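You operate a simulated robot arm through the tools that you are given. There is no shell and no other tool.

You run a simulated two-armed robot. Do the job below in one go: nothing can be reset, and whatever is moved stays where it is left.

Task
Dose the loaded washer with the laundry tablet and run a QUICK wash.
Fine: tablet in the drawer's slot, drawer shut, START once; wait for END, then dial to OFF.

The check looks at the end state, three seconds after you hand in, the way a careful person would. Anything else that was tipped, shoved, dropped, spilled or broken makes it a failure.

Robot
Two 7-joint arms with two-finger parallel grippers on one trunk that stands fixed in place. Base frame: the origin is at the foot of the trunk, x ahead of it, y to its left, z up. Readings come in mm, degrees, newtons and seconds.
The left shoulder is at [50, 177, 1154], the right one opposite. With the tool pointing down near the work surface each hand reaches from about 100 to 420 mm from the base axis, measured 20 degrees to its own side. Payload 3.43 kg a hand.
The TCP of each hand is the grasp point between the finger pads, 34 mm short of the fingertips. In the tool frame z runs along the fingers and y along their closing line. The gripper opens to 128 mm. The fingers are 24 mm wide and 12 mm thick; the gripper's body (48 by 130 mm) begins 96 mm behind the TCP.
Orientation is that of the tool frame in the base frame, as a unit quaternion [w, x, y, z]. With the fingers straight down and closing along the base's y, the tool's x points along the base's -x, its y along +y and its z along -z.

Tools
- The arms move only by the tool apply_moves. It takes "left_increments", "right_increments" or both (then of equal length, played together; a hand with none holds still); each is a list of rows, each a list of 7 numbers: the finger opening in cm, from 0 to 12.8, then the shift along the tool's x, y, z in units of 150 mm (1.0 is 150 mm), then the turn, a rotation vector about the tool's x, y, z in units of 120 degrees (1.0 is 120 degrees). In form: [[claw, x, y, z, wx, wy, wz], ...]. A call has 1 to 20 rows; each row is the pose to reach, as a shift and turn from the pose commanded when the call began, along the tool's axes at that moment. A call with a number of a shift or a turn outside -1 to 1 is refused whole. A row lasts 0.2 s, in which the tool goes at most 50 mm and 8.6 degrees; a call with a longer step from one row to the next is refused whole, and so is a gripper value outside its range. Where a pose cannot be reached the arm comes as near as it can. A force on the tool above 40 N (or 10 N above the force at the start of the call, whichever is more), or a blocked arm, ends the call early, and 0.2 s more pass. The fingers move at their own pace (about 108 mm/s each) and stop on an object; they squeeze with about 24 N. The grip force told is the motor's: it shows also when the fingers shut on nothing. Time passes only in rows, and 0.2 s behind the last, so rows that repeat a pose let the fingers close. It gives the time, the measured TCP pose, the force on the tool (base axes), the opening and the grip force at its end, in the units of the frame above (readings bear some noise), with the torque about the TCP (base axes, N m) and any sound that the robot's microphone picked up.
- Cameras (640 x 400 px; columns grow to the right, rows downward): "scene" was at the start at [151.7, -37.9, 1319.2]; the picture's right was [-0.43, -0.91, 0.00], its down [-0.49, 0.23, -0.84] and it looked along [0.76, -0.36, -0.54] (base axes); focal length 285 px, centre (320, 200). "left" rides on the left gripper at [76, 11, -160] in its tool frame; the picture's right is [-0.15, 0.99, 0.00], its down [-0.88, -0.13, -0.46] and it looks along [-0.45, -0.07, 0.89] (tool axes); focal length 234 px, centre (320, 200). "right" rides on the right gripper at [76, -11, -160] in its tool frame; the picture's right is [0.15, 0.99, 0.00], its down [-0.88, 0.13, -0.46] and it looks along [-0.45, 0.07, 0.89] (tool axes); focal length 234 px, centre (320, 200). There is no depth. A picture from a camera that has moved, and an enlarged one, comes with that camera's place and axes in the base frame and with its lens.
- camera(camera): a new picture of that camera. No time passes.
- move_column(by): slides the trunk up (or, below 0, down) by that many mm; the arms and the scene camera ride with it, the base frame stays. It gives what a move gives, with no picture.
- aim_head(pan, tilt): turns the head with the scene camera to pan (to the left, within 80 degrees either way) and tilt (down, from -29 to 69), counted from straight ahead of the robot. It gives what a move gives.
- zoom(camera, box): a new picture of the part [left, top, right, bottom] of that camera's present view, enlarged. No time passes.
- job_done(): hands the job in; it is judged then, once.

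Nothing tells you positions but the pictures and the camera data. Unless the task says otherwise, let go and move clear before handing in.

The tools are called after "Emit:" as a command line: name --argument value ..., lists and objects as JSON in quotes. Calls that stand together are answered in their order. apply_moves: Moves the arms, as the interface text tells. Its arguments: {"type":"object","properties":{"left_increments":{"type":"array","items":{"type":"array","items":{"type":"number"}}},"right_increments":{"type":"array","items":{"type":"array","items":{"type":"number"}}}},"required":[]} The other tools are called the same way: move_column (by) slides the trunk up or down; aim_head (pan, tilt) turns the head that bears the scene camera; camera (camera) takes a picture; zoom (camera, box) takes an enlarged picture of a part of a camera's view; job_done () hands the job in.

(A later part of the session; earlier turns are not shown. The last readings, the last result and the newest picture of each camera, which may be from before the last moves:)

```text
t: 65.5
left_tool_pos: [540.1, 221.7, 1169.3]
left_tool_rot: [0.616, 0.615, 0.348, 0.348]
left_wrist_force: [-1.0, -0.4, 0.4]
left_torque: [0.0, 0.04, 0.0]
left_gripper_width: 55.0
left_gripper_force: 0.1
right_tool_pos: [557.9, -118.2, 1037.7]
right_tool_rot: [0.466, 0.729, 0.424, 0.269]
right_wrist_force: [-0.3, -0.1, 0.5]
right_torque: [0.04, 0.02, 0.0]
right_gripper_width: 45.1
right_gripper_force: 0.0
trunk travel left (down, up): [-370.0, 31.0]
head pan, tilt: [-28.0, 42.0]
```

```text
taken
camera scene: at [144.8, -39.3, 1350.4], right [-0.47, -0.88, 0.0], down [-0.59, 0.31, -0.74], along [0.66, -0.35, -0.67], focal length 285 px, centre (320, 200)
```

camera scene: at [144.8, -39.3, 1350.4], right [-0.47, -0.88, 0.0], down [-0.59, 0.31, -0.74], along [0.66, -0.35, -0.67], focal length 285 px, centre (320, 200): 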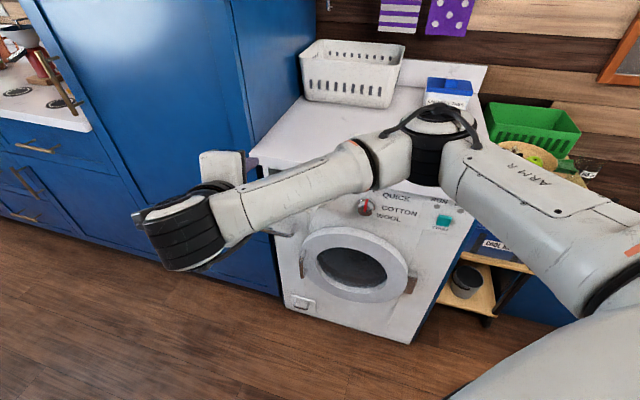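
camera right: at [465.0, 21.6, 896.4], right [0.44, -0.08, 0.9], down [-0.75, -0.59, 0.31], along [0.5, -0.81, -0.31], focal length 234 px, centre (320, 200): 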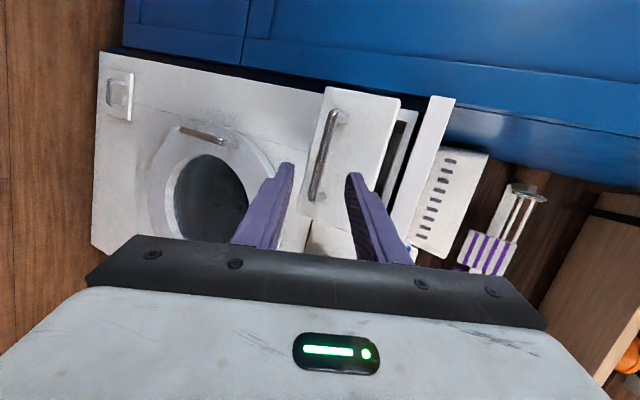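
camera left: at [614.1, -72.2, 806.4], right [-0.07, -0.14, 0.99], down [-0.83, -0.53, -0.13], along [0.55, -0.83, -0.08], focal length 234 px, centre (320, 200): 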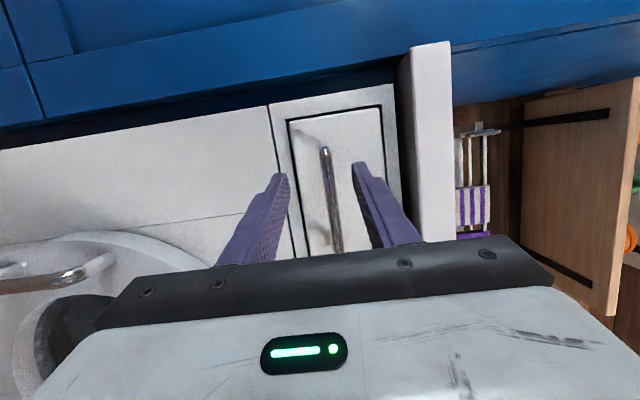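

The arm hides the drawer from the head camera. I'll turn the right hand to point straight down (its natural posture) above the drawer so its own camera can look in.

Emit:
apply_moves --right_increments '[[6, -0.02, 0.027, 0.031, 0.0354, 0.0268, -0.0422], [6, -0.039, 0.054, 0.063, 0.0708, 0.0537, -0.0843], [6, -0.059, 0.081, 0.094, 0.1062, 0.0805, -0.1265], [6, -0.078, 0.109, 0.126, 0.1415, 0.1074, -0.1686], [6, -0.098, 0.136, 0.157, 0.1769, 0.1342, -0.2108], [6, -0.117, 0.163, 0.189, 0.2123, 0.1611, -0.2529], [6, -0.137, 0.19, 0.22, 0.2477, 0.1879, -0.2951], [6, -0.156, 0.217, 0.252, 0.2831, 0.2148, -0.3372], [6, -0.176, 0.244, 0.283, 0.3185, 0.2416, -0.3794], [6, -0.195, 0.272, 0.315, 0.3538, 0.2685, -0.4215], [6, -0.215, 0.299, 0.346, 0.3892, 0.2953, -0.4637], [6, -0.234, 0.326, 0.378, 0.4246, 0.3222, -0.5058], [6, -0.254, 0.353, 0.409, 0.46, 0.349, -0.548]]'

Emit:
camera --camera "right"

Emit:
camera --camera "scene"

```text
t: 68.3
left_tool_pos: [541.5, 222.6, 1168.6]
left_tool_rot: [0.616, 0.615, 0.349, 0.348]
left_wrist_force: [-0.1, -0.3, 0.2]
left_torque: [0.02, 0.04, -0.03]
left_gripper_width: 55.1
left_gripper_force: 0.0
right_tool_pos: [607.4, -189.2, 1059.6]
right_tool_rot: [0.0, 0.385, 0.923, -0.002]
right_wrist_force: [-0.4, -0.2, -0.1]
right_torque: [0.0, -0.02, -0.04]
right_gripper_width: 60.2
right_gripper_force: 0.0
trunk travel left (down, up): [-370.0, 31.0]
head pan, tilt: [-28.0, 42.0]
```

```text
taken
camera right: at [545.6, -143.6, 1220.2], right [0.6, 0.8, 0.0], down [0.71, -0.53, 0.46], along [0.36, -0.28, -0.89], focal length 234 px, centre (320, 200)
```

right: 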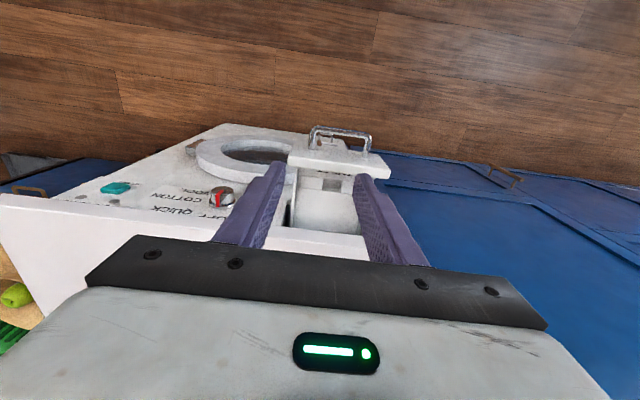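

```text
taken
camera scene: at [145.0, -39.0, 1350.4], right [-0.47, -0.88, 0.0], down [-0.59, 0.31, -0.74], along [0.66, -0.35, -0.67], focal length 285 px, centre (320, 200)
```

scene: 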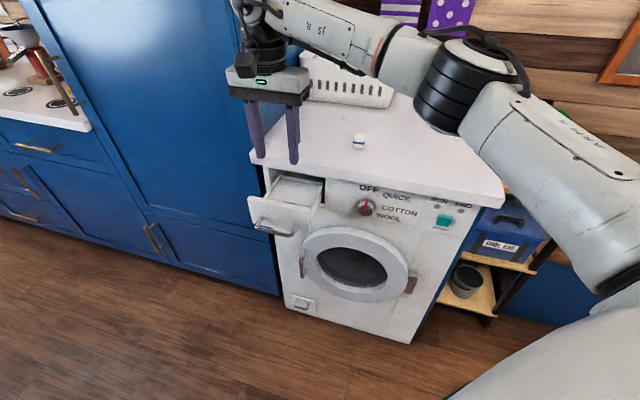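

Now the drawer interior is visible to both cameras, and there is a darker square near the drawer front. I'll zoom in.

Emit:
zoom --camera "right" --box '[260, 110, 420, 210]'

Emit:
zoom --camera "scene" --box '[240, 160, 340, 222]'

Emit:
zoom --camera "scene" --box '[310, 100, 410, 162]'

```text
4.00 times, centred on (340, 160) of right
camera zoom: at [545.6, -143.6, 1220.2], right [0.6, 0.8, 0.0], down [0.71, -0.53, 0.46], along [0.36, -0.28, -0.89], focal length 937 px, centre (240, 360)
```

zoom: 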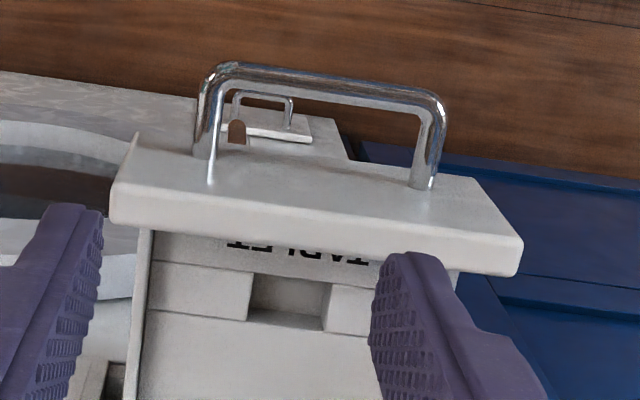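

```text
6.40 times, centred on (290, 191) of scene
camera zoom: at [145.0, -39.0, 1350.4], right [-0.47, -0.88, 0.0], down [-0.59, 0.31, -0.74], along [0.66, -0.35, -0.67], focal length 1823 px, centre (512, 258)
```

zoom: 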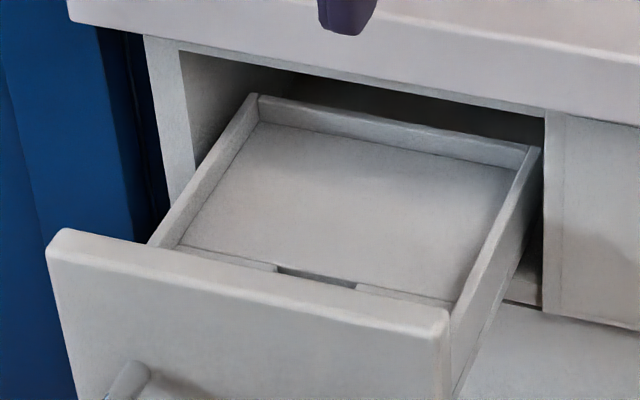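

```text
6.40 times, centred on (360, 131) of scene
camera zoom: at [145.0, -39.0, 1350.4], right [-0.47, -0.88, 0.0], down [-0.59, 0.31, -0.74], along [0.66, -0.35, -0.67], focal length 1823 px, centre (64, 642)
```

zoom: 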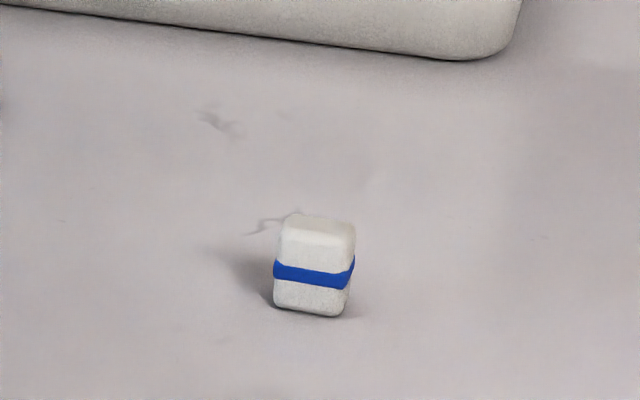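

Inside the drawer there is a recess labelled TABLET right behind the front panel. I'll lower the hand for a closer look before fetching the tablet.

Emit:
apply_moves --right_increments '[[10, 0, 0, 0.15, 0, 0, 0], [10, 0, 0, 0.3, 0, 0, 0], [10, 0, 0, 0.45, 0, 0, 0], [10, 0, 0, 0.6, 0, 0, 0], [10, 0, 0, 0.6, 0, 0, 0]]'

Emit:
zoom --camera "right" --box '[240, 130, 420, 242]'

Emit:
camera --camera "right"

```text
t: 69.5
left_tool_pos: [540.5, 222.8, 1170.2]
left_tool_rot: [0.615, 0.616, 0.349, 0.348]
left_wrist_force: [-0.6, 0.3, -0.5]
left_torque: [0.0, -0.03, 0.01]
left_gripper_width: 55.0
left_gripper_force: 0.0
right_tool_pos: [606.7, -191.5, 969.6]
right_tool_rot: [0.0, 0.386, 0.922, -0.002]
right_wrist_force: [1.6, -0.1, 0.0]
right_torque: [-0.01, -0.03, 0.01]
right_gripper_width: 100.0
right_gripper_force: 0.1
trunk travel left (down, up): [-370.0, 31.0]
head pan, tilt: [-28.0, 42.0]
```

```text
3.56 times, centred on (330, 186) of right
camera zoom: at [543.9, -146.0, 1130.7], right [0.6, 0.8, 0.0], down [0.71, -0.53, 0.46], along [0.36, -0.28, -0.89], focal length 833 px, centre (284, 250)
```

zoom: 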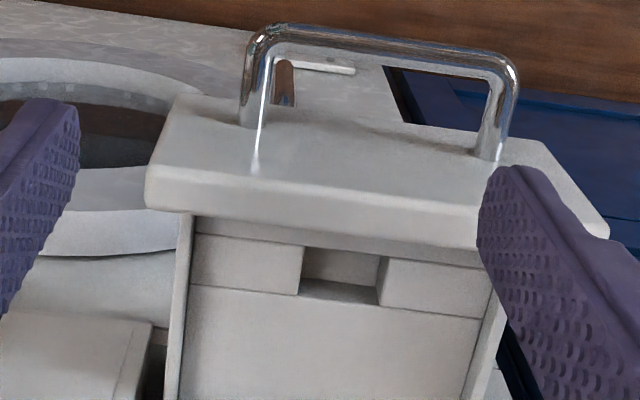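

```text
taken
camera right: at [543.9, -146.0, 1130.7], right [0.6, 0.8, 0.0], down [0.71, -0.53, 0.46], along [0.36, -0.28, -0.89], focal length 234 px, centre (320, 200)
```

right: 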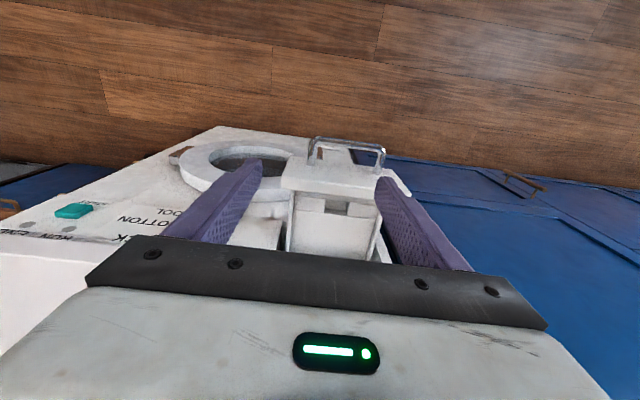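

The slot sits between two ledges behind the front panel. I want a view from straight above, so I'll tilt the hand until its camera looks vertically down on the slot.

Emit:
apply_moves --right_increments '[[12.8, -0.12, 0.07, 0.0, 0, 0.045, 0], [12.8, -0.24, 0.14, 0.02, 0, 0.09, 0], [12.8, -0.36, 0.21, 0.04, 0, 0.135, 0], [12.8, -0.48, 0.28, 0.07, 0, 0.18, 0], [12.8, -0.595, 0.348, 0.1, 0, 0.225, 0], [12.8, -0.595, 0.348, 0.1, 0, 0.225, 0]]'

Emit:
camera --camera "right"

Emit:
zoom --camera "right" --box '[240, 130, 400, 230]'

```text
t: 70.9
left_tool_pos: [540.3, 225.3, 1168.5]
left_tool_rot: [0.616, 0.615, 0.349, 0.348]
left_wrist_force: [-0.3, 1.7, 0.5]
left_torque: [-0.02, -0.02, -0.09]
left_gripper_width: 55.0
left_gripper_force: 0.1
right_tool_pos: [583.9, -216.1, 988.9]
right_tool_rot: [-0.214, 0.376, 0.897, 0.088]
right_wrist_force: [-0.8, -0.3, -0.2]
right_torque: [-0.06, -0.04, -0.03]
right_gripper_width: 128.1
right_gripper_force: 0.2
right hand out of reach, approached as far as the arm can: row 2, 3, 4, 5, 6
trunk travel left (down, up): [-370.0, 31.0]
head pan, tilt: [-28.0, 42.0]
```

```text
taken
camera right: at [577.5, -227.1, 1166.9], right [0.61, 0.79, 0.06], down [0.79, -0.61, 0.01], along [0.05, 0.04, -1.0], focal length 234 px, centre (320, 200)
```

right: 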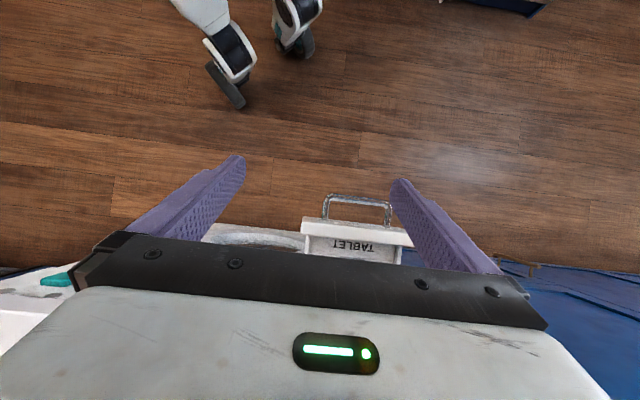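

```text
4.00 times, centred on (320, 180) of right
camera zoom: at [577.5, -227.1, 1166.9], right [0.61, 0.79, 0.06], down [0.79, -0.61, 0.01], along [0.05, 0.04, -1.0], focal length 937 px, centre (320, 280)
```

zoom: 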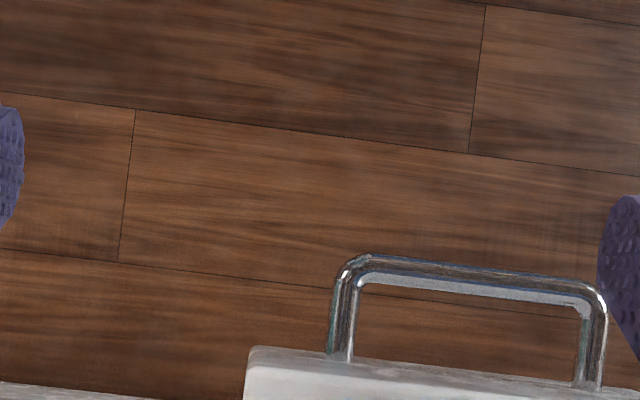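

The tilt limited the reach, but the label TABLET is visible just behind the drawer front. I'll zoom there.

Emit:
zoom --camera "right" --box '[290, 185, 430, 272]'

Emit:
zoom --camera "scene" --box '[240, 160, 340, 222]'

```text
4.57 times, centred on (360, 228) of right
camera zoom: at [577.5, -227.1, 1166.9], right [0.61, 0.79, 0.06], down [0.79, -0.61, 0.01], along [0.05, 0.04, -1.0], focal length 1070 px, centre (137, 70)
```

zoom: 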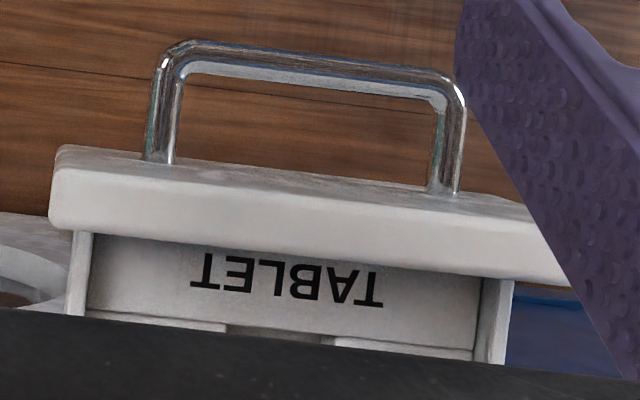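

```text
6.40 times, centred on (290, 191) of scene
camera zoom: at [144.0, -36.5, 1350.7], right [-0.47, -0.88, 0.0], down [-0.59, 0.31, -0.74], along [0.66, -0.35, -0.67], focal length 1823 px, centre (512, 258)
```

zoom: 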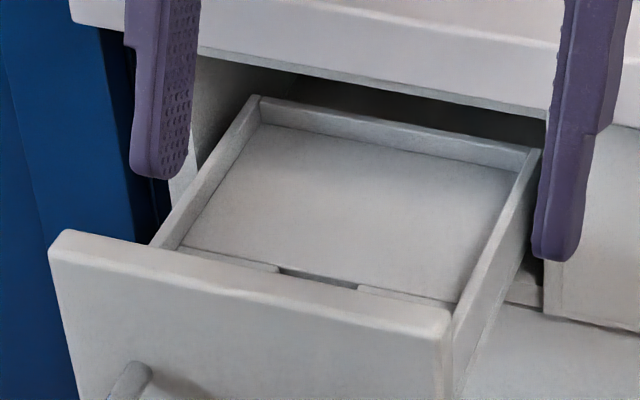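

The pocket labelled TABLET is a small recess behind the label strip. For both picking and placing, a tool pitched about 37° down with the camera on top should give reach and a good view, so I'll change to that posture away from the washer.

Emit:
apply_moves --right_increments '[[10, 0.044, 0, -0.023, 0, -0.067, 0], [10, 0.088, 0, -0.047, 0, -0.133, 0], [10, 0.132, 0, -0.07, 0, -0.2, 0], [10, 0.176, 0, -0.093, 0, -0.267, 0], [10, 0.22, 0, -0.117, 0, -0.333, 0], [10, 0.264, 0, -0.14, 0, -0.4, 0], [10, 0.308, 0, -0.163, 0, -0.467, 0], [10, 0.352, 0, -0.187, 0, -0.533, 0], [10, 0.396, 0, -0.21, 0, -0.6, 0], [10, 0.44, 0, -0.233, 0, -0.667, 0]]'

Emit:
apply_moves --right_increments '[[10, 0, 0, 0, 0, 0, 0.0667], [10, 0, 0, 0, 0, 0, 0.1333], [10, 0, 0, 0, 0, 0, 0.2], [10, 0, 0, 0, 0, 0, 0.2667], [10, 0, 0, 0, 0, 0, 0.3333], [10, 0, 0, 0, 0, 0, 0.4], [10, 0, 0, 0, 0, 0, 0.4667], [10, 0, 0, 0, 0, 0, 0.5333], [10, 0, 0, 0, 0, 0, 0.6], [10, 0, 0, 0, 0, 0, 0.6667], [10, 0, 0, 0, 0, 0, 0.7333], [10, 0, 0, 0, 0, 0, 0.8], [10, 0, 0, 0, 0, 0, 0.8667], [10, 0, 0, 0, 0, 0, 0.9333], [10, 0, 0, 0, 0, 0, 1.0]]'

Emit:
camera --camera "scene"

Emit:
camera --camera "right"

```text
t: 73.1
left_tool_pos: [540.2, 222.6, 1169.2]
left_tool_rot: [0.615, 0.615, 0.349, 0.348]
left_wrist_force: [0.2, 0.7, 0.6]
left_torque: [-0.02, 0.0, -0.01]
left_gripper_width: 55.1
left_gripper_force: 0.1
right_tool_pos: [558.3, -192.8, 1045.0]
right_tool_rot: [0.413, 0.345, 0.825, -0.175]
right_wrist_force: [0.4, 0.5, -0.4]
right_torque: [-0.03, 0.01, -0.02]
right_gripper_width: 100.0
right_gripper_force: 0.1
trunk travel left (down, up): [-370.0, 31.0]
head pan, tilt: [-28.0, 42.0]
```

```text
t: 76.3
left_tool_pos: [541.4, 221.8, 1168.9]
left_tool_rot: [0.616, 0.616, 0.347, 0.348]
left_wrist_force: [-0.3, -0.5, 0.4]
left_torque: [-0.01, 0.0, -0.01]
left_gripper_width: 55.1
left_gripper_force: 0.1
right_tool_pos: [558.6, -191.9, 1043.9]
right_tool_rot: [0.356, 0.887, 0.113, 0.27]
right_wrist_force: [0.0, -0.8, 1.2]
right_torque: [0.0, 0.02, 0.0]
right_gripper_width: 100.1
right_gripper_force: 0.1
trunk travel left (down, up): [-370.0, 31.0]
head pan, tilt: [-28.0, 42.0]
```

```text
taken
camera scene: at [144.8, -39.3, 1350.4], right [-0.47, -0.88, 0.0], down [-0.59, 0.31, -0.74], along [0.66, -0.35, -0.67], focal length 285 px, centre (320, 200)
```

scene: 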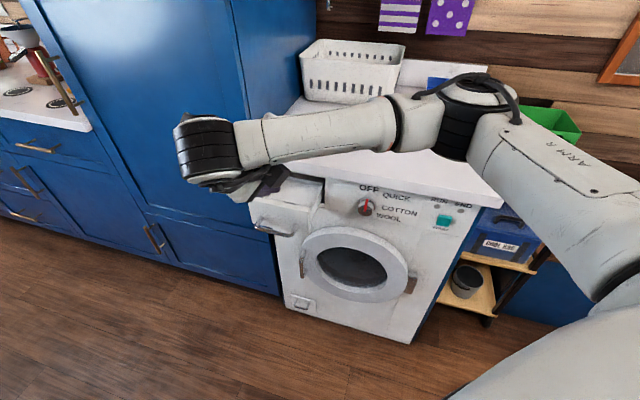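

```text
taken
camera right: at [531.0, -63.3, 1164.6], right [0.13, -0.66, 0.74], down [-0.98, -0.18, 0.01], along [0.13, -0.73, -0.67], focal length 234 px, centre (320, 200)
```

right: 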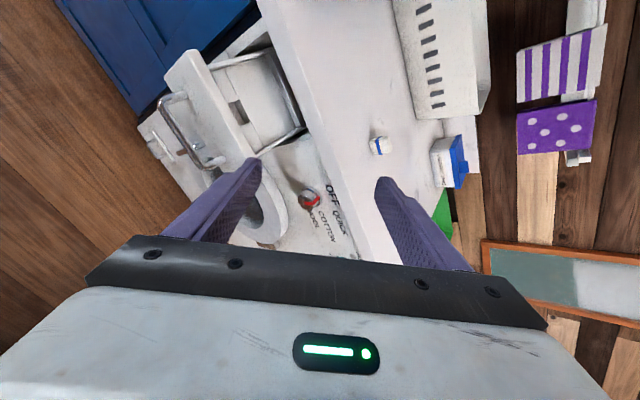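

This viewpoint shows both the drawer pocket and the tablet. I'll zoom on each.

Emit:
zoom --camera "right" --box '[150, 30, 320, 136]'

Emit:
zoom --camera "right" --box '[340, 110, 420, 160]'

```text
3.76 times, centred on (235, 83) of right
camera zoom: at [531.0, -63.3, 1164.6], right [0.13, -0.66, 0.74], down [-0.98, -0.18, 0.01], along [0.13, -0.73, -0.67], focal length 882 px, centre (640, 640)
```

zoom: 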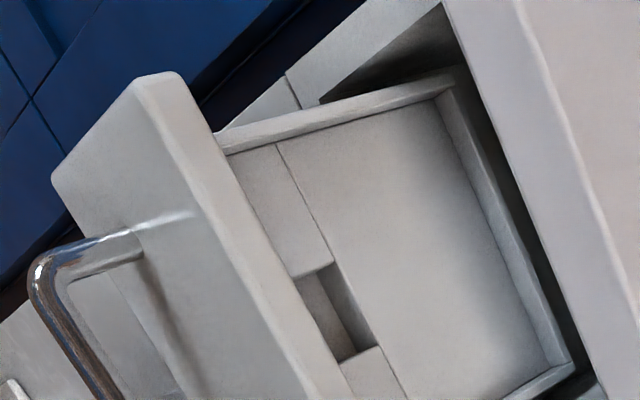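

```text
8.00 times, centred on (380, 135) of right
camera zoom: at [531.0, -63.3, 1164.6], right [0.13, -0.66, 0.74], down [-0.98, -0.18, 0.01], along [0.13, -0.73, -0.67], focal length 1873 px, centre (-160, 720)
```

zoom: 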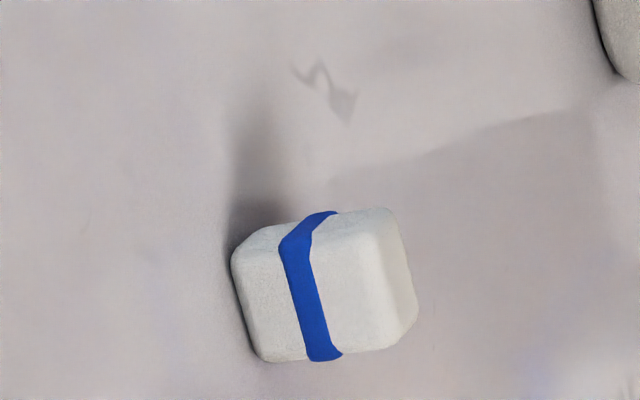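

The pocket is roughly 38×24 mm at e≈-339, n≈655, rim Z≈811, and the tablet measures about 33×18×40 mm at (712,-465,941), standing upright and aligned with the washer. I'll finish the roll so the camera sits on top looking straight down, with the tool pitched about 58°.

Emit:
apply_moves --right_increments '[[10, 0, 0, 0, 0, 0, 0.0625], [10, 0, 0, 0, 0, 0, 0.125], [10, 0, 0, 0, 0, 0, 0.1875], [10, 0, 0, 0, 0, 0, 0.25], [10, 0, 0, 0, 0, 0, 0.3125], [10, 0, 0, 0, 0, 0, 0.375], [10, 0, 0, 0, 0, 0, 0.4375], [10, 0, 0, 0, 0, 0, 0.5]]'

Emit:
apply_moves --right_increments '[[10, 0, 0, 0, 0, -0.058, 0], [10, 0, 0, 0, 0, -0.116, 0], [10, 0, 0, 0, 0, -0.175, 0], [10, 0, 0, 0, 0, -0.175, 0]]'

Emit:
camera --camera "right"

Emit:
camera --camera "scene"

```text
t: 78.1
left_tool_pos: [540.8, 221.6, 1169.8]
left_tool_rot: [0.615, 0.616, 0.348, 0.347]
left_wrist_force: [0.0, -0.4, 0.3]
left_torque: [0.03, 0.01, 0.02]
left_gripper_width: 54.9
left_gripper_force: 0.0
right_tool_pos: [558.5, -191.7, 1044.7]
right_tool_rot: [0.173, 0.825, -0.346, 0.411]
right_wrist_force: [0.0, -0.1, -0.7]
right_torque: [-0.02, -0.01, 0.01]
right_gripper_width: 99.9
right_gripper_force: 0.0
trunk travel left (down, up): [-370.0, 31.0]
head pan, tilt: [-28.0, 42.0]
```

```text
t: 79.1
left_tool_pos: [541.3, 221.9, 1168.6]
left_tool_rot: [0.615, 0.616, 0.348, 0.348]
left_wrist_force: [0.2, -0.5, -1.3]
left_torque: [0.0, 0.0, 0.01]
left_gripper_width: 54.9
left_gripper_force: 0.1
right_tool_pos: [558.3, -192.5, 1044.9]
right_tool_rot: [0.108, 0.887, -0.371, 0.254]
right_wrist_force: [0.2, 0.1, 0.8]
right_torque: [-0.02, -0.01, 0.01]
right_gripper_width: 100.0
right_gripper_force: 0.1
trunk travel left (down, up): [-370.0, 31.0]
head pan, tilt: [-28.0, 42.0]
```

```text
taken
camera right: at [551.7, -170.3, 1221.3], right [-0.62, -0.78, 0.08], down [-0.79, 0.61, -0.08], along [0.01, -0.11, -0.99], focal length 234 px, centre (320, 200)
```

right: 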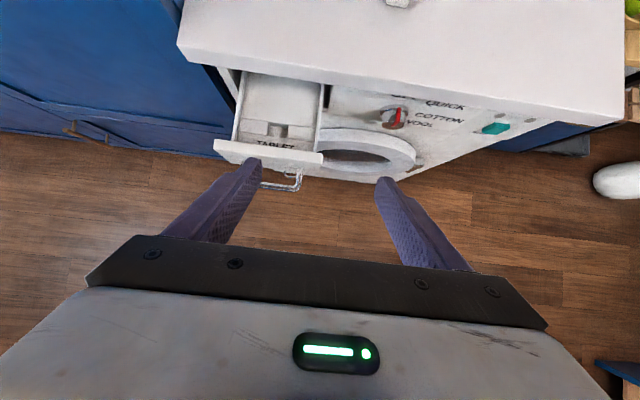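

```text
taken
camera scene: at [144.8, -39.2, 1350.4], right [-0.47, -0.88, 0.0], down [-0.59, 0.31, -0.74], along [0.66, -0.35, -0.67], focal length 285 px, centre (320, 200)
```

scene: 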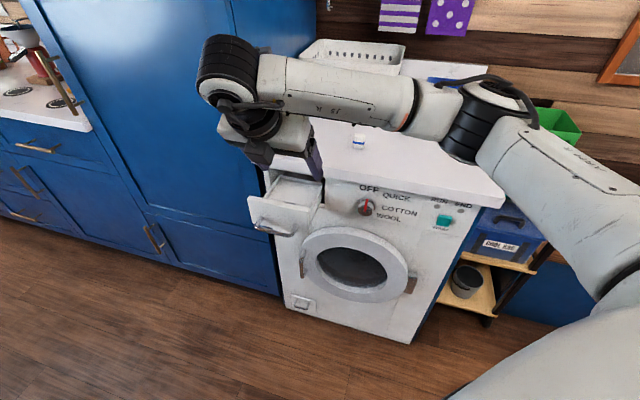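

The flipped posture works without strain and gives an upright, top-down view of the drawer. Zooming on the pocket.

Emit:
zoom --camera "right" --box '[205, 70, 345, 157]'

```text
4.57 times, centred on (275, 114) of right
camera zoom: at [551.7, -170.3, 1221.3], right [-0.62, -0.78, 0.08], down [-0.79, 0.61, -0.08], along [0.01, -0.11, -0.99], focal length 1070 px, centre (526, 595)
```

zoom: 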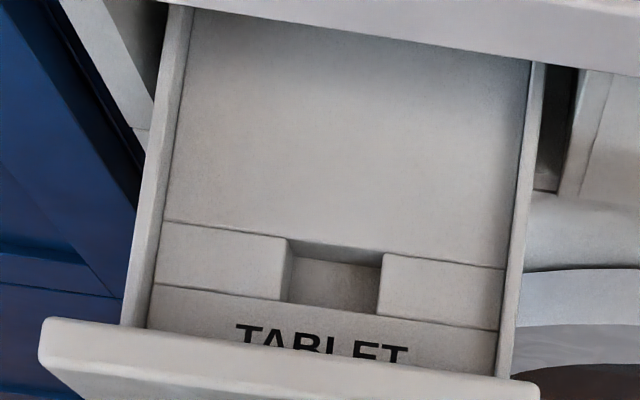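

I can see all four corners of the pocket: about 37.6×24.5 mm, centred near e=-338, n≈660. I'll hover closer over it to pin its position more accurately before fetching the tablet.

Emit:
apply_moves --right_increments '[[10, 0.043, -0.082, 0.165, 0, 0, 0], [10, 0.086, -0.164, 0.33, 0, 0, 0], [10, 0.13, -0.246, 0.495, 0, 0, 0], [10, 0.173, -0.327, 0.66, 0, 0, 0], [10, 0.216, -0.41, 0.824, 0, 0, 0], [10, 0.259, -0.491, 0.989, 0, 0, 0], [10, 0.259, -0.491, 0.989, 0, 0, 0]]'

Emit:
camera --camera "right"

Emit:
zoom --camera "right" --box '[240, 110, 400, 210]'

```text
t: 80.7
left_tool_pos: [540.8, 221.7, 1169.2]
left_tool_rot: [0.616, 0.615, 0.348, 0.348]
left_wrist_force: [0.2, -0.4, 0.4]
left_torque: [-0.02, 0.04, 0.02]
left_gripper_width: 54.9
left_gripper_force: 0.1
right_tool_pos: [686.9, -221.6, 940.7]
right_tool_rot: [0.108, 0.886, -0.371, 0.255]
right_wrist_force: [0.5, -0.7, -0.2]
right_torque: [0.02, 0.02, 0.0]
right_gripper_width: 99.8
right_gripper_force: 0.0
trunk travel left (down, up): [-370.0, 31.0]
head pan, tilt: [-28.0, 42.0]
```

```text
taken
camera right: at [679.6, -199.8, 1116.4], right [-0.62, -0.78, 0.08], down [-0.79, 0.61, -0.08], along [0.01, -0.11, -0.99], focal length 234 px, centre (320, 200)
```

right: 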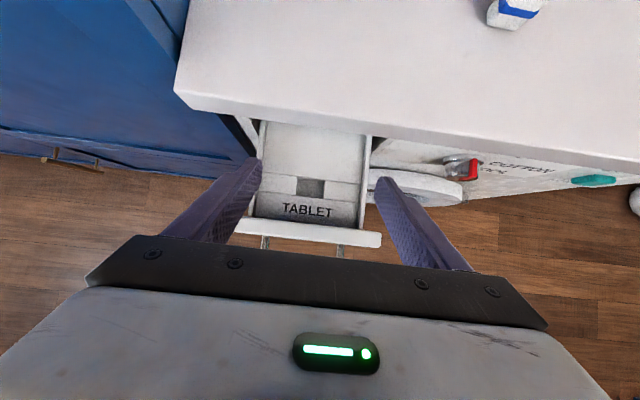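

```text
4.00 times, centred on (320, 160) of right
camera zoom: at [679.6, -199.8, 1116.4], right [-0.62, -0.78, 0.08], down [-0.79, 0.61, -0.08], along [0.01, -0.11, -0.99], focal length 937 px, centre (320, 360)
```

zoom: 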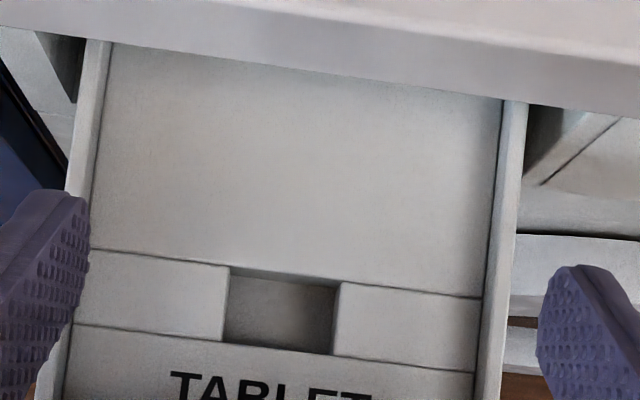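

Triangulating two views gives the pocket centre at about (705.2, -236.2) with rim Z≈801 and the drawer front's top edge at Z≈855. Now I'll lift and carry the open hand over to the tablet.

Emit:
apply_moves --right_increments '[[8, 0.13, 0, -0.21, 0, 0, 0], [8, 0.26, 0.1, -0.42, 0, 0, 0], [8, 0.389, 0.3, -0.623, 0, 0, 0], [8, 0.389, 0.5, -0.623, 0, 0, 0], [8, 0.389, 0.667, -0.623, 0, 0, 0], [8, 0.389, 0.667, -0.623, 0, 0, 0]]'

Emit:
apply_moves --right_increments '[[8, 0.17, 0.073, 0.106, 0, 0, 0], [8, 0.34, 0.147, 0.212, 0, 0, 0], [8, 0.51, 0.22, 0.319, 0, 0, 0], [8, 0.68, 0.294, 0.425, 0, 0, 0], [8, 0.848, 0.367, 0.531, 0, 0, 0], [8, 0.848, 0.367, 0.531, 0, 0, 0]]'

Emit:
camera --camera "right"

Emit:
camera --camera "scene"

```text
t: 82.1
left_tool_pos: [540.4, 223.3, 1168.9]
left_tool_rot: [0.616, 0.615, 0.347, 0.349]
left_wrist_force: [1.0, 0.0, 0.4]
left_torque: [0.0, -0.04, 0.0]
left_gripper_width: 55.1
left_gripper_force: 0.1
right_tool_pos: [616.0, -288.3, 1049.8]
right_tool_rot: [0.108, 0.887, -0.371, 0.254]
right_wrist_force: [-0.2, -0.4, -0.1]
right_torque: [-0.06, 0.02, -0.01]
right_gripper_width: 80.0
right_gripper_force: 0.1
trunk travel left (down, up): [-370.0, 31.0]
head pan, tilt: [-28.0, 42.0]
```

```text
t: 83.5
left_tool_pos: [541.9, 222.3, 1169.8]
left_tool_rot: [0.616, 0.616, 0.348, 0.348]
left_wrist_force: [-0.1, -0.1, 0.2]
left_torque: [0.02, -0.01, 0.0]
left_gripper_width: 55.0
left_gripper_force: 0.2
right_tool_pos: [685.0, -434.3, 1050.1]
right_tool_rot: [0.108, 0.887, -0.37, 0.255]
right_wrist_force: [0.3, 0.1, -0.2]
right_torque: [-0.03, -0.02, 0.01]
right_gripper_width: 79.8
right_gripper_force: 0.2
trunk travel left (down, up): [-370.0, 31.0]
head pan, tilt: [-28.0, 42.0]
```

```text
taken
camera right: at [677.6, -412.1, 1226.3], right [-0.62, -0.78, 0.08], down [-0.79, 0.61, -0.08], along [0.01, -0.11, -0.99], focal length 234 px, centre (320, 200)
```

right: 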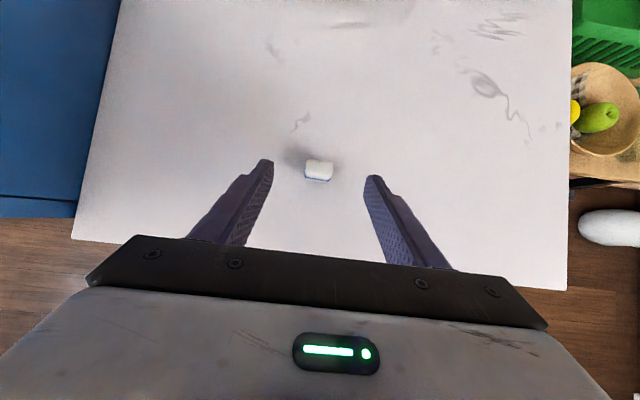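

```text
taken
camera scene: at [144.8, -39.2, 1350.4], right [-0.47, -0.88, 0.0], down [-0.59, 0.31, -0.74], along [0.66, -0.35, -0.67], focal length 285 px, centre (320, 200)
```

scene: 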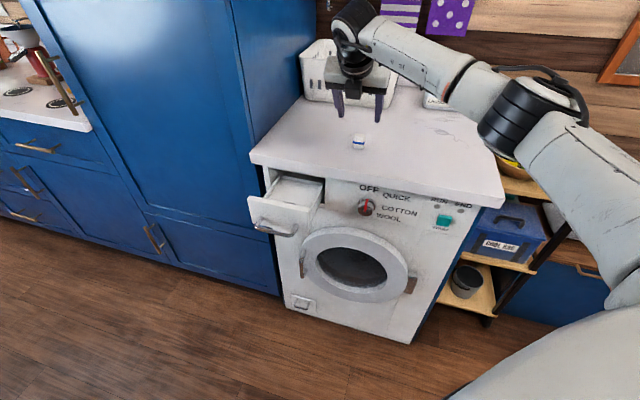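

The tablet is now directly in the hand's view between the open fingers. I'll zoom for its exact position and rotation.

Emit:
zoom --camera "right" --box '[280, 145, 360, 195]'

```text
8.00 times, centred on (320, 170) of right
camera zoom: at [677.6, -412.1, 1226.3], right [-0.62, -0.78, 0.08], down [-0.79, 0.61, -0.08], along [0.01, -0.11, -0.99], focal length 1873 px, centre (320, 440)
```

zoom: 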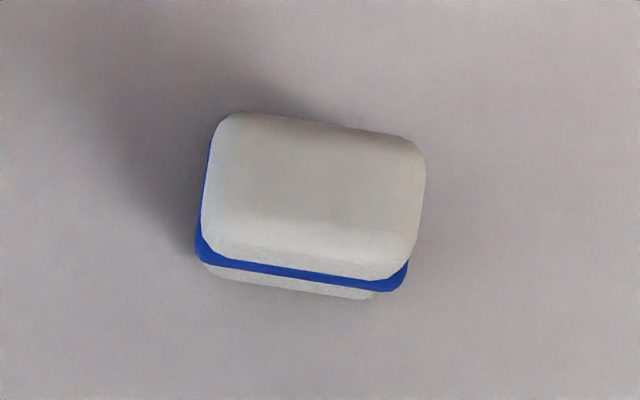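

The tablet measures about 31×20 mm from above, square to the washer, centred near (711,-465). I'll descend so its upper part is between the fingertips.

Emit:
apply_moves --right_increments '[[6, -0.028, 0.017, 0.118, 0, 0, 0], [6, -0.056, 0.017, 0.236, 0, 0, 0], [6, -0.084, 0.017, 0.354, 0, 0, 0], [6, -0.112, 0.017, 0.472, 0, 0, 0], [6, -0.14, 0.017, 0.59, 0, 0, 0], [6, -0.14, 0.017, 0.59, 0, 0, 0]]'

Emit:
camera --camera "right"

Emit:
zoom --camera "scene" --box '[310, 90, 410, 152]'

```text
t: 84.9
left_tool_pos: [541.1, 223.2, 1170.1]
left_tool_rot: [0.615, 0.616, 0.348, 0.347]
left_wrist_force: [-0.2, 0.0, 0.4]
left_torque: [0.01, 0.02, -0.01]
left_gripper_width: 55.0
left_gripper_force: 0.0
right_tool_pos: [704.6, -458.2, 963.8]
right_tool_rot: [0.108, 0.887, -0.37, 0.254]
right_wrist_force: [-0.3, 0.6, 0.4]
right_torque: [-0.02, 0.01, -0.01]
right_gripper_width: 60.0
right_gripper_force: 0.0
trunk travel left (down, up): [-370.0, 31.0]
head pan, tilt: [-28.0, 42.0]
```

```text
taken
camera right: at [697.0, -436.8, 1140.8], right [-0.62, -0.78, 0.08], down [-0.79, 0.61, -0.08], along [0.01, -0.11, -0.99], focal length 234 px, centre (320, 200)
```

right: 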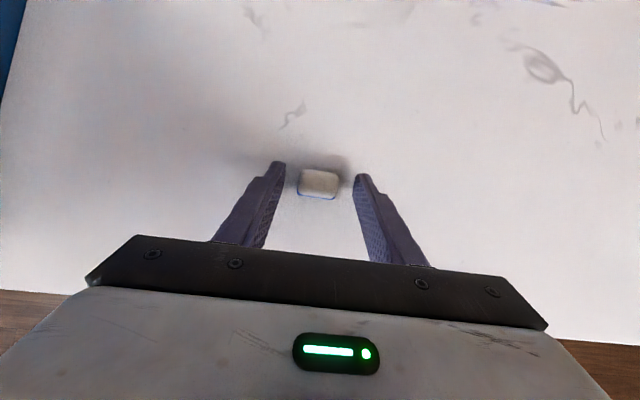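

```text
6.40 times, centred on (360, 121) of scene
camera zoom: at [144.7, -39.2, 1350.4], right [-0.47, -0.88, 0.0], down [-0.59, 0.31, -0.74], along [0.66, -0.35, -0.67], focal length 1823 px, centre (64, 706)
```

zoom: 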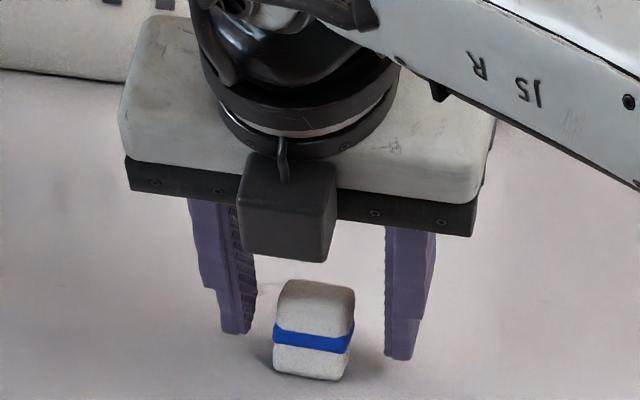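

The tablet stands centred between the fingertips. Closing the fingers on it now.

Emit:
apply_moves --right_increments '[[4.2, 0, 0, 0, 0, 0, 0], [3.4, 0, 0, 0, 0, 0, 0], [2.5, 0, 0, 0, 0, 0, 0], [2.0, 0, 0, 0, 0, 0, 0], [2.0, 0, 0, 0, 0, 0, 0]]'

Emit:
camera --camera "right"

Emit:
zoom --camera "scene" --box '[310, 90, 410, 152]'

```text
t: 86.1
left_tool_pos: [542.0, 223.0, 1169.4]
left_tool_rot: [0.616, 0.615, 0.348, 0.349]
left_wrist_force: [0.1, -0.3, 0.1]
left_torque: [-0.02, 0.0, -0.05]
left_gripper_width: 55.1
left_gripper_force: 0.1
right_tool_pos: [704.8, -460.7, 963.1]
right_tool_rot: [0.108, 0.887, -0.371, 0.255]
right_wrist_force: [-0.9, -0.6, -0.6]
right_torque: [0.0, 0.0, 0.0]
right_gripper_width: 30.9
right_gripper_force: 23.7
trunk travel left (down, up): [-370.0, 31.0]
head pan, tilt: [-28.0, 42.0]
```

```text
taken
camera right: at [697.0, -436.9, 1141.2], right [-0.62, -0.78, 0.08], down [-0.79, 0.61, -0.08], along [0.01, -0.11, -0.99], focal length 234 px, centre (320, 200)
```

right: 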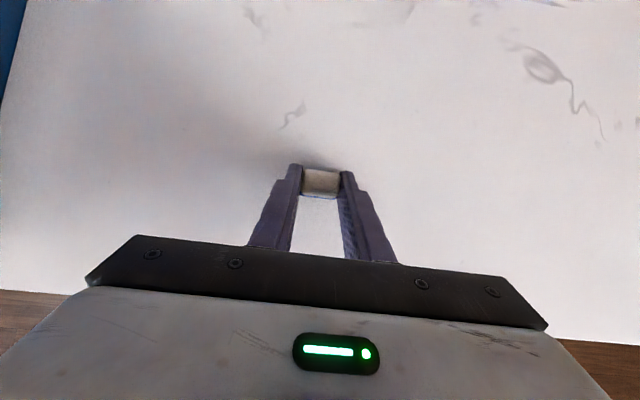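

```text
6.40 times, centred on (360, 121) of scene
camera zoom: at [144.8, -39.2, 1350.4], right [-0.47, -0.88, 0.0], down [-0.59, 0.31, -0.74], along [0.66, -0.35, -0.67], focal length 1823 px, centre (64, 706)
```

zoom: 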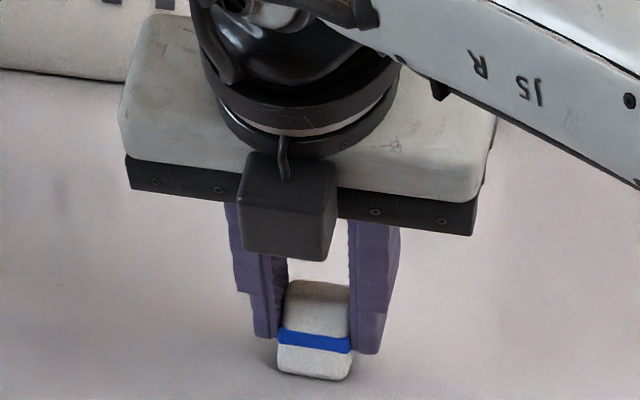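

The tablet is gripped at 30.9 mm. I'll lift it straight up and check it stays upright in the grip.

Emit:
apply_moves --right_increments '[[2.0, 0.035, 0, -0.057, 0, 0, 0], [2.0, 0.106, 0, -0.17, 0, 0, 0], [2.0, 0.212, 0, -0.34, 0, 0, 0], [2.0, 0.318, 0, -0.51, 0, 0, 0], [2.0, 0.354, 0, -0.566, 0, 0, 0], [2.0, 0.354, 0, -0.566, 0, 0, 0]]'

Emit:
zoom --camera "scene" --box '[300, 50, 420, 125]'

Emit:
zoom --camera "right" --box '[260, 140, 380, 215]'

```text
t: 87.5
left_tool_pos: [540.1, 221.2, 1168.6]
left_tool_rot: [0.616, 0.616, 0.348, 0.348]
left_wrist_force: [-0.5, 0.1, 0.1]
left_torque: [-0.01, -0.01, 0.0]
left_gripper_width: 55.1
left_gripper_force: 0.0
right_tool_pos: [702.8, -459.2, 1064.7]
right_tool_rot: [0.108, 0.886, -0.371, 0.254]
right_wrist_force: [-0.4, 0.7, -0.7]
right_torque: [-0.02, -0.01, 0.01]
right_gripper_width: 30.7
right_gripper_force: 24.5
trunk travel left (down, up): [-370.0, 31.0]
head pan, tilt: [-28.0, 42.0]
```

```text
5.33 times, centred on (360, 88) of scene
camera zoom: at [144.9, -39.3, 1350.4], right [-0.47, -0.88, 0.0], down [-0.59, 0.31, -0.74], along [0.66, -0.35, -0.67], focal length 1520 px, centre (107, 800)
```

zoom: 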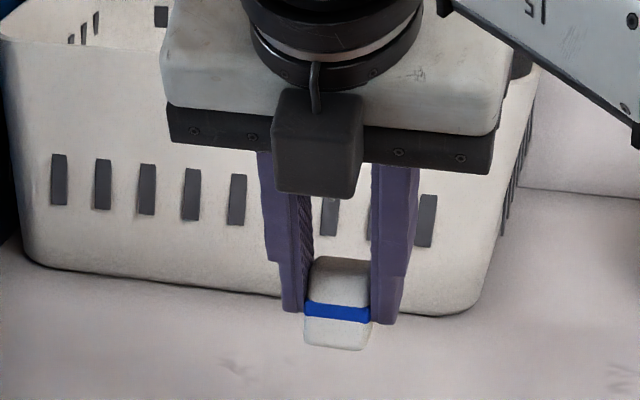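

```text
5.33 times, centred on (320, 178) of right
camera zoom: at [695.4, -437.3, 1241.5], right [-0.62, -0.78, 0.08], down [-0.79, 0.61, -0.08], along [0.01, -0.11, -0.99], focal length 1249 px, centre (320, 320)
```

zoom: 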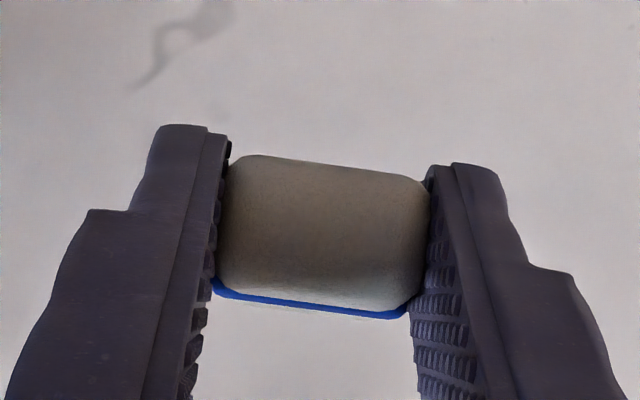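

The tablet is held firmly and upright. I'll carry it back over toward the drawer at a safe height.

Emit:
apply_moves --right_increments '[[2.0, -0.106, -0.12, -0.066, 0, 0, 0], [2.0, -0.254, -0.285, -0.159, 0, 0, 0], [2.0, -0.403, -0.451, -0.252, 0, 0, 0], [2.0, -0.551, -0.617, -0.345, 0, 0, 0], [2.0, -0.7, -0.783, -0.438, 0, 0, 0], [2.0, -0.8, -0.9, -0.5, 0, 0, 0], [2.0, -0.848, -0.95, -0.531, 0, 0, 0], [2.0, -0.848, -0.95, -0.531, 0, 0, 0]]'

Emit:
camera --camera "right"

```text
t: 89.3
left_tool_pos: [541.0, 222.3, 1168.1]
left_tool_rot: [0.615, 0.616, 0.348, 0.349]
left_wrist_force: [-0.3, 0.3, 0.7]
left_torque: [-0.02, 0.0, 0.01]
left_gripper_width: 55.3
left_gripper_force: 0.1
right_tool_pos: [699.3, -251.8, 1064.9]
right_tool_rot: [0.108, 0.887, -0.37, 0.255]
right_wrist_force: [-0.6, 0.7, -0.2]
right_torque: [-0.03, -0.04, 0.01]
right_gripper_width: 30.9
right_gripper_force: 23.7
trunk travel left (down, up): [-370.0, 31.0]
head pan, tilt: [-28.0, 42.0]
```

```text
taken
camera right: at [691.9, -229.2, 1241.2], right [-0.62, -0.78, 0.08], down [-0.79, 0.61, -0.08], along [0.01, -0.11, -0.99], focal length 234 px, centre (320, 200)
```

right: 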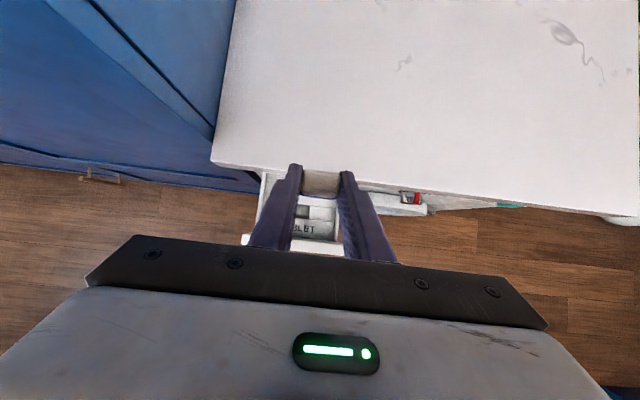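

I'm close above the drawer. I'll descend to about 125 mm above the pocket and align.

Emit:
apply_moves --right_increments '[[2.0, -0.08, -0.06, 0.06, 0, 0, 0], [2.0, -0.18, -0.101, 0.19, 0, 0, 0], [2.0, -0.3, -0.101, 0.34, 0, 0, 0], [2.0, -0.42, -0.101, 0.5, 0, 0, 0], [2.0, -0.52, -0.101, 0.64, 0, 0, 0], [2.0, -0.591, -0.101, 0.732, 0, 0, 0], [2.0, -0.591, -0.101, 0.732, 0, 0, 0]]'

Emit:
camera --camera "right"

Emit:
zoom --camera "right" --box '[240, 140, 400, 240]'

Emit:
zoom --camera "scene" --box '[220, 120, 340, 195]'

```text
t: 90.9
left_tool_pos: [539.3, 222.9, 1169.0]
left_tool_rot: [0.616, 0.616, 0.347, 0.348]
left_wrist_force: [-0.7, 0.3, 0.0]
left_torque: [-0.04, -0.01, 0.0]
left_gripper_width: 54.6
left_gripper_force: 0.0
right_tool_pos: [695.7, -227.5, 924.7]
right_tool_rot: [0.109, 0.887, -0.371, 0.255]
right_wrist_force: [-0.6, 0.1, 0.0]
right_torque: [0.03, -0.03, 0.01]
right_gripper_width: 30.8
right_gripper_force: 24.3
trunk travel left (down, up): [-370.0, 31.0]
head pan, tilt: [-28.0, 42.0]
```

```text
taken
camera right: at [689.5, -205.1, 1100.9], right [-0.62, -0.78, 0.08], down [-0.79, 0.61, -0.08], along [0.01, -0.11, -0.99], focal length 234 px, centre (320, 200)
```

right: 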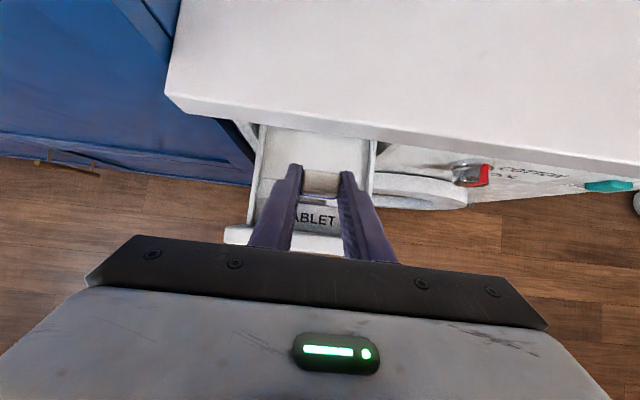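

```text
4.00 times, centred on (320, 190) of right
camera zoom: at [689.5, -205.1, 1100.9], right [-0.62, -0.78, 0.08], down [-0.79, 0.61, -0.08], along [0.01, -0.11, -0.99], focal length 937 px, centre (320, 240)
```

zoom: 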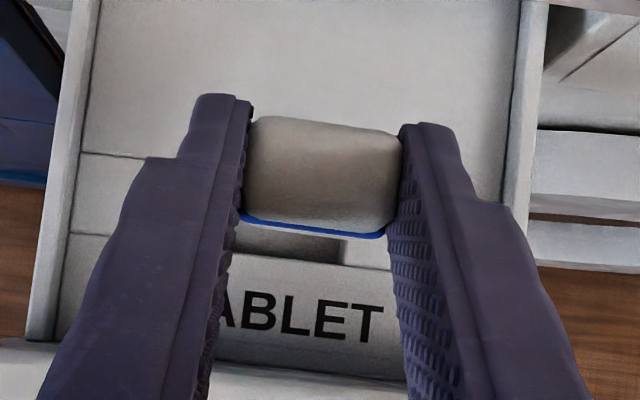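

```text
5.33 times, centred on (280, 158) of scene
camera zoom: at [144.8, -39.2, 1350.4], right [-0.47, -0.88, 0.0], down [-0.59, 0.31, -0.74], along [0.66, -0.35, -0.67], focal length 1520 px, centre (533, 427)
```

zoom: 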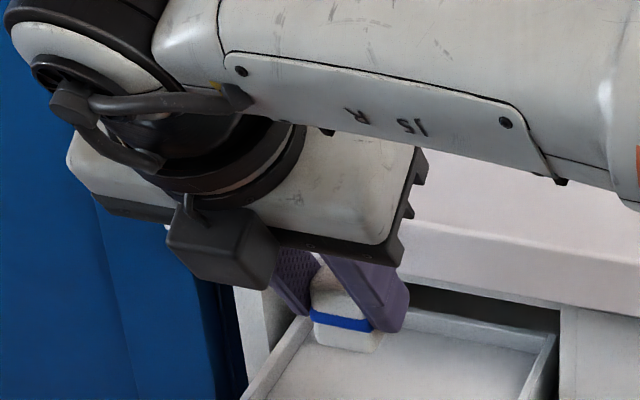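

The projected pocket corner matches my estimate to within a millimetre. I'll descend further, to just above the rim, and check again.

Emit:
apply_moves --right_increments '[[2.0, -0.04, -0.005, 0.08, 0, 0, 0], [2.0, -0.085, -0.005, 0.16, 0, 0, 0], [2.0, -0.13, -0.005, 0.24, 0, 0, 0], [2.0, -0.177, -0.005, 0.32, 0, 0, 0], [2.0, -0.177, -0.005, 0.32, 0, 0, 0]]'

Emit:
zoom --camera "right" --box '[240, 140, 400, 240]'

Emit:
zoom --camera "scene" --box '[230, 150, 330, 212]'

```text
t: 92.1
left_tool_pos: [540.6, 222.8, 1169.4]
left_tool_rot: [0.615, 0.616, 0.348, 0.348]
left_wrist_force: [-0.2, 0.0, 0.0]
left_torque: [-0.01, 0.0, 0.02]
left_gripper_width: 55.0
left_gripper_force: 0.1
right_tool_pos: [700.9, -232.4, 869.9]
right_tool_rot: [0.108, 0.887, -0.371, 0.255]
right_wrist_force: [-0.1, 0.0, -0.2]
right_torque: [0.01, 0.01, -0.01]
right_gripper_width: 30.5
right_gripper_force: 23.6
trunk travel left (down, up): [-370.0, 31.0]
head pan, tilt: [-28.0, 42.0]
```

```text
4.00 times, centred on (320, 190) of right
camera zoom: at [693.5, -209.0, 1045.7], right [-0.62, -0.78, 0.08], down [-0.79, 0.61, -0.08], along [0.01, -0.11, -0.99], focal length 937 px, centre (320, 240)
```

zoom: 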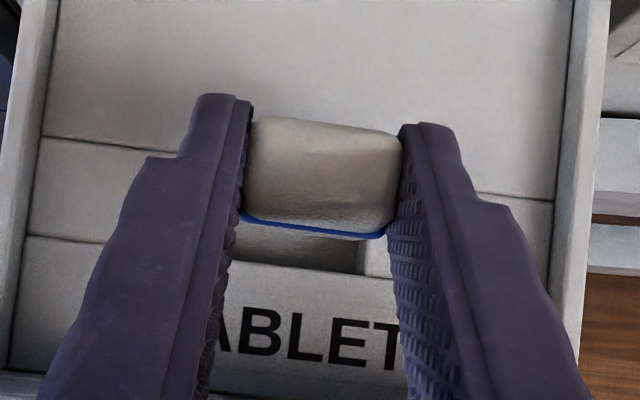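

```text
6.40 times, centred on (280, 181) of scene
camera zoom: at [144.8, -39.3, 1350.4], right [-0.47, -0.88, 0.0], down [-0.59, 0.31, -0.74], along [0.66, -0.35, -0.67], focal length 1823 px, centre (576, 322)
```

zoom: 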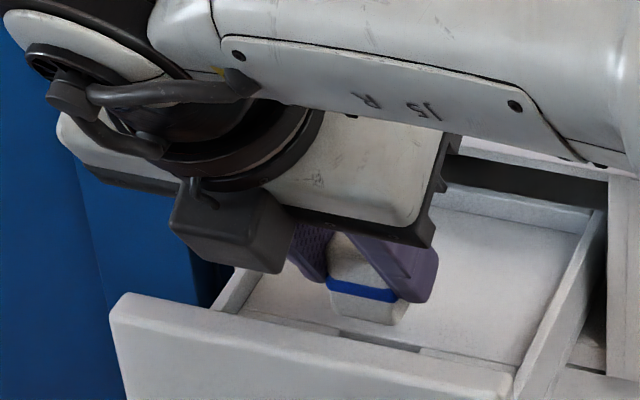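

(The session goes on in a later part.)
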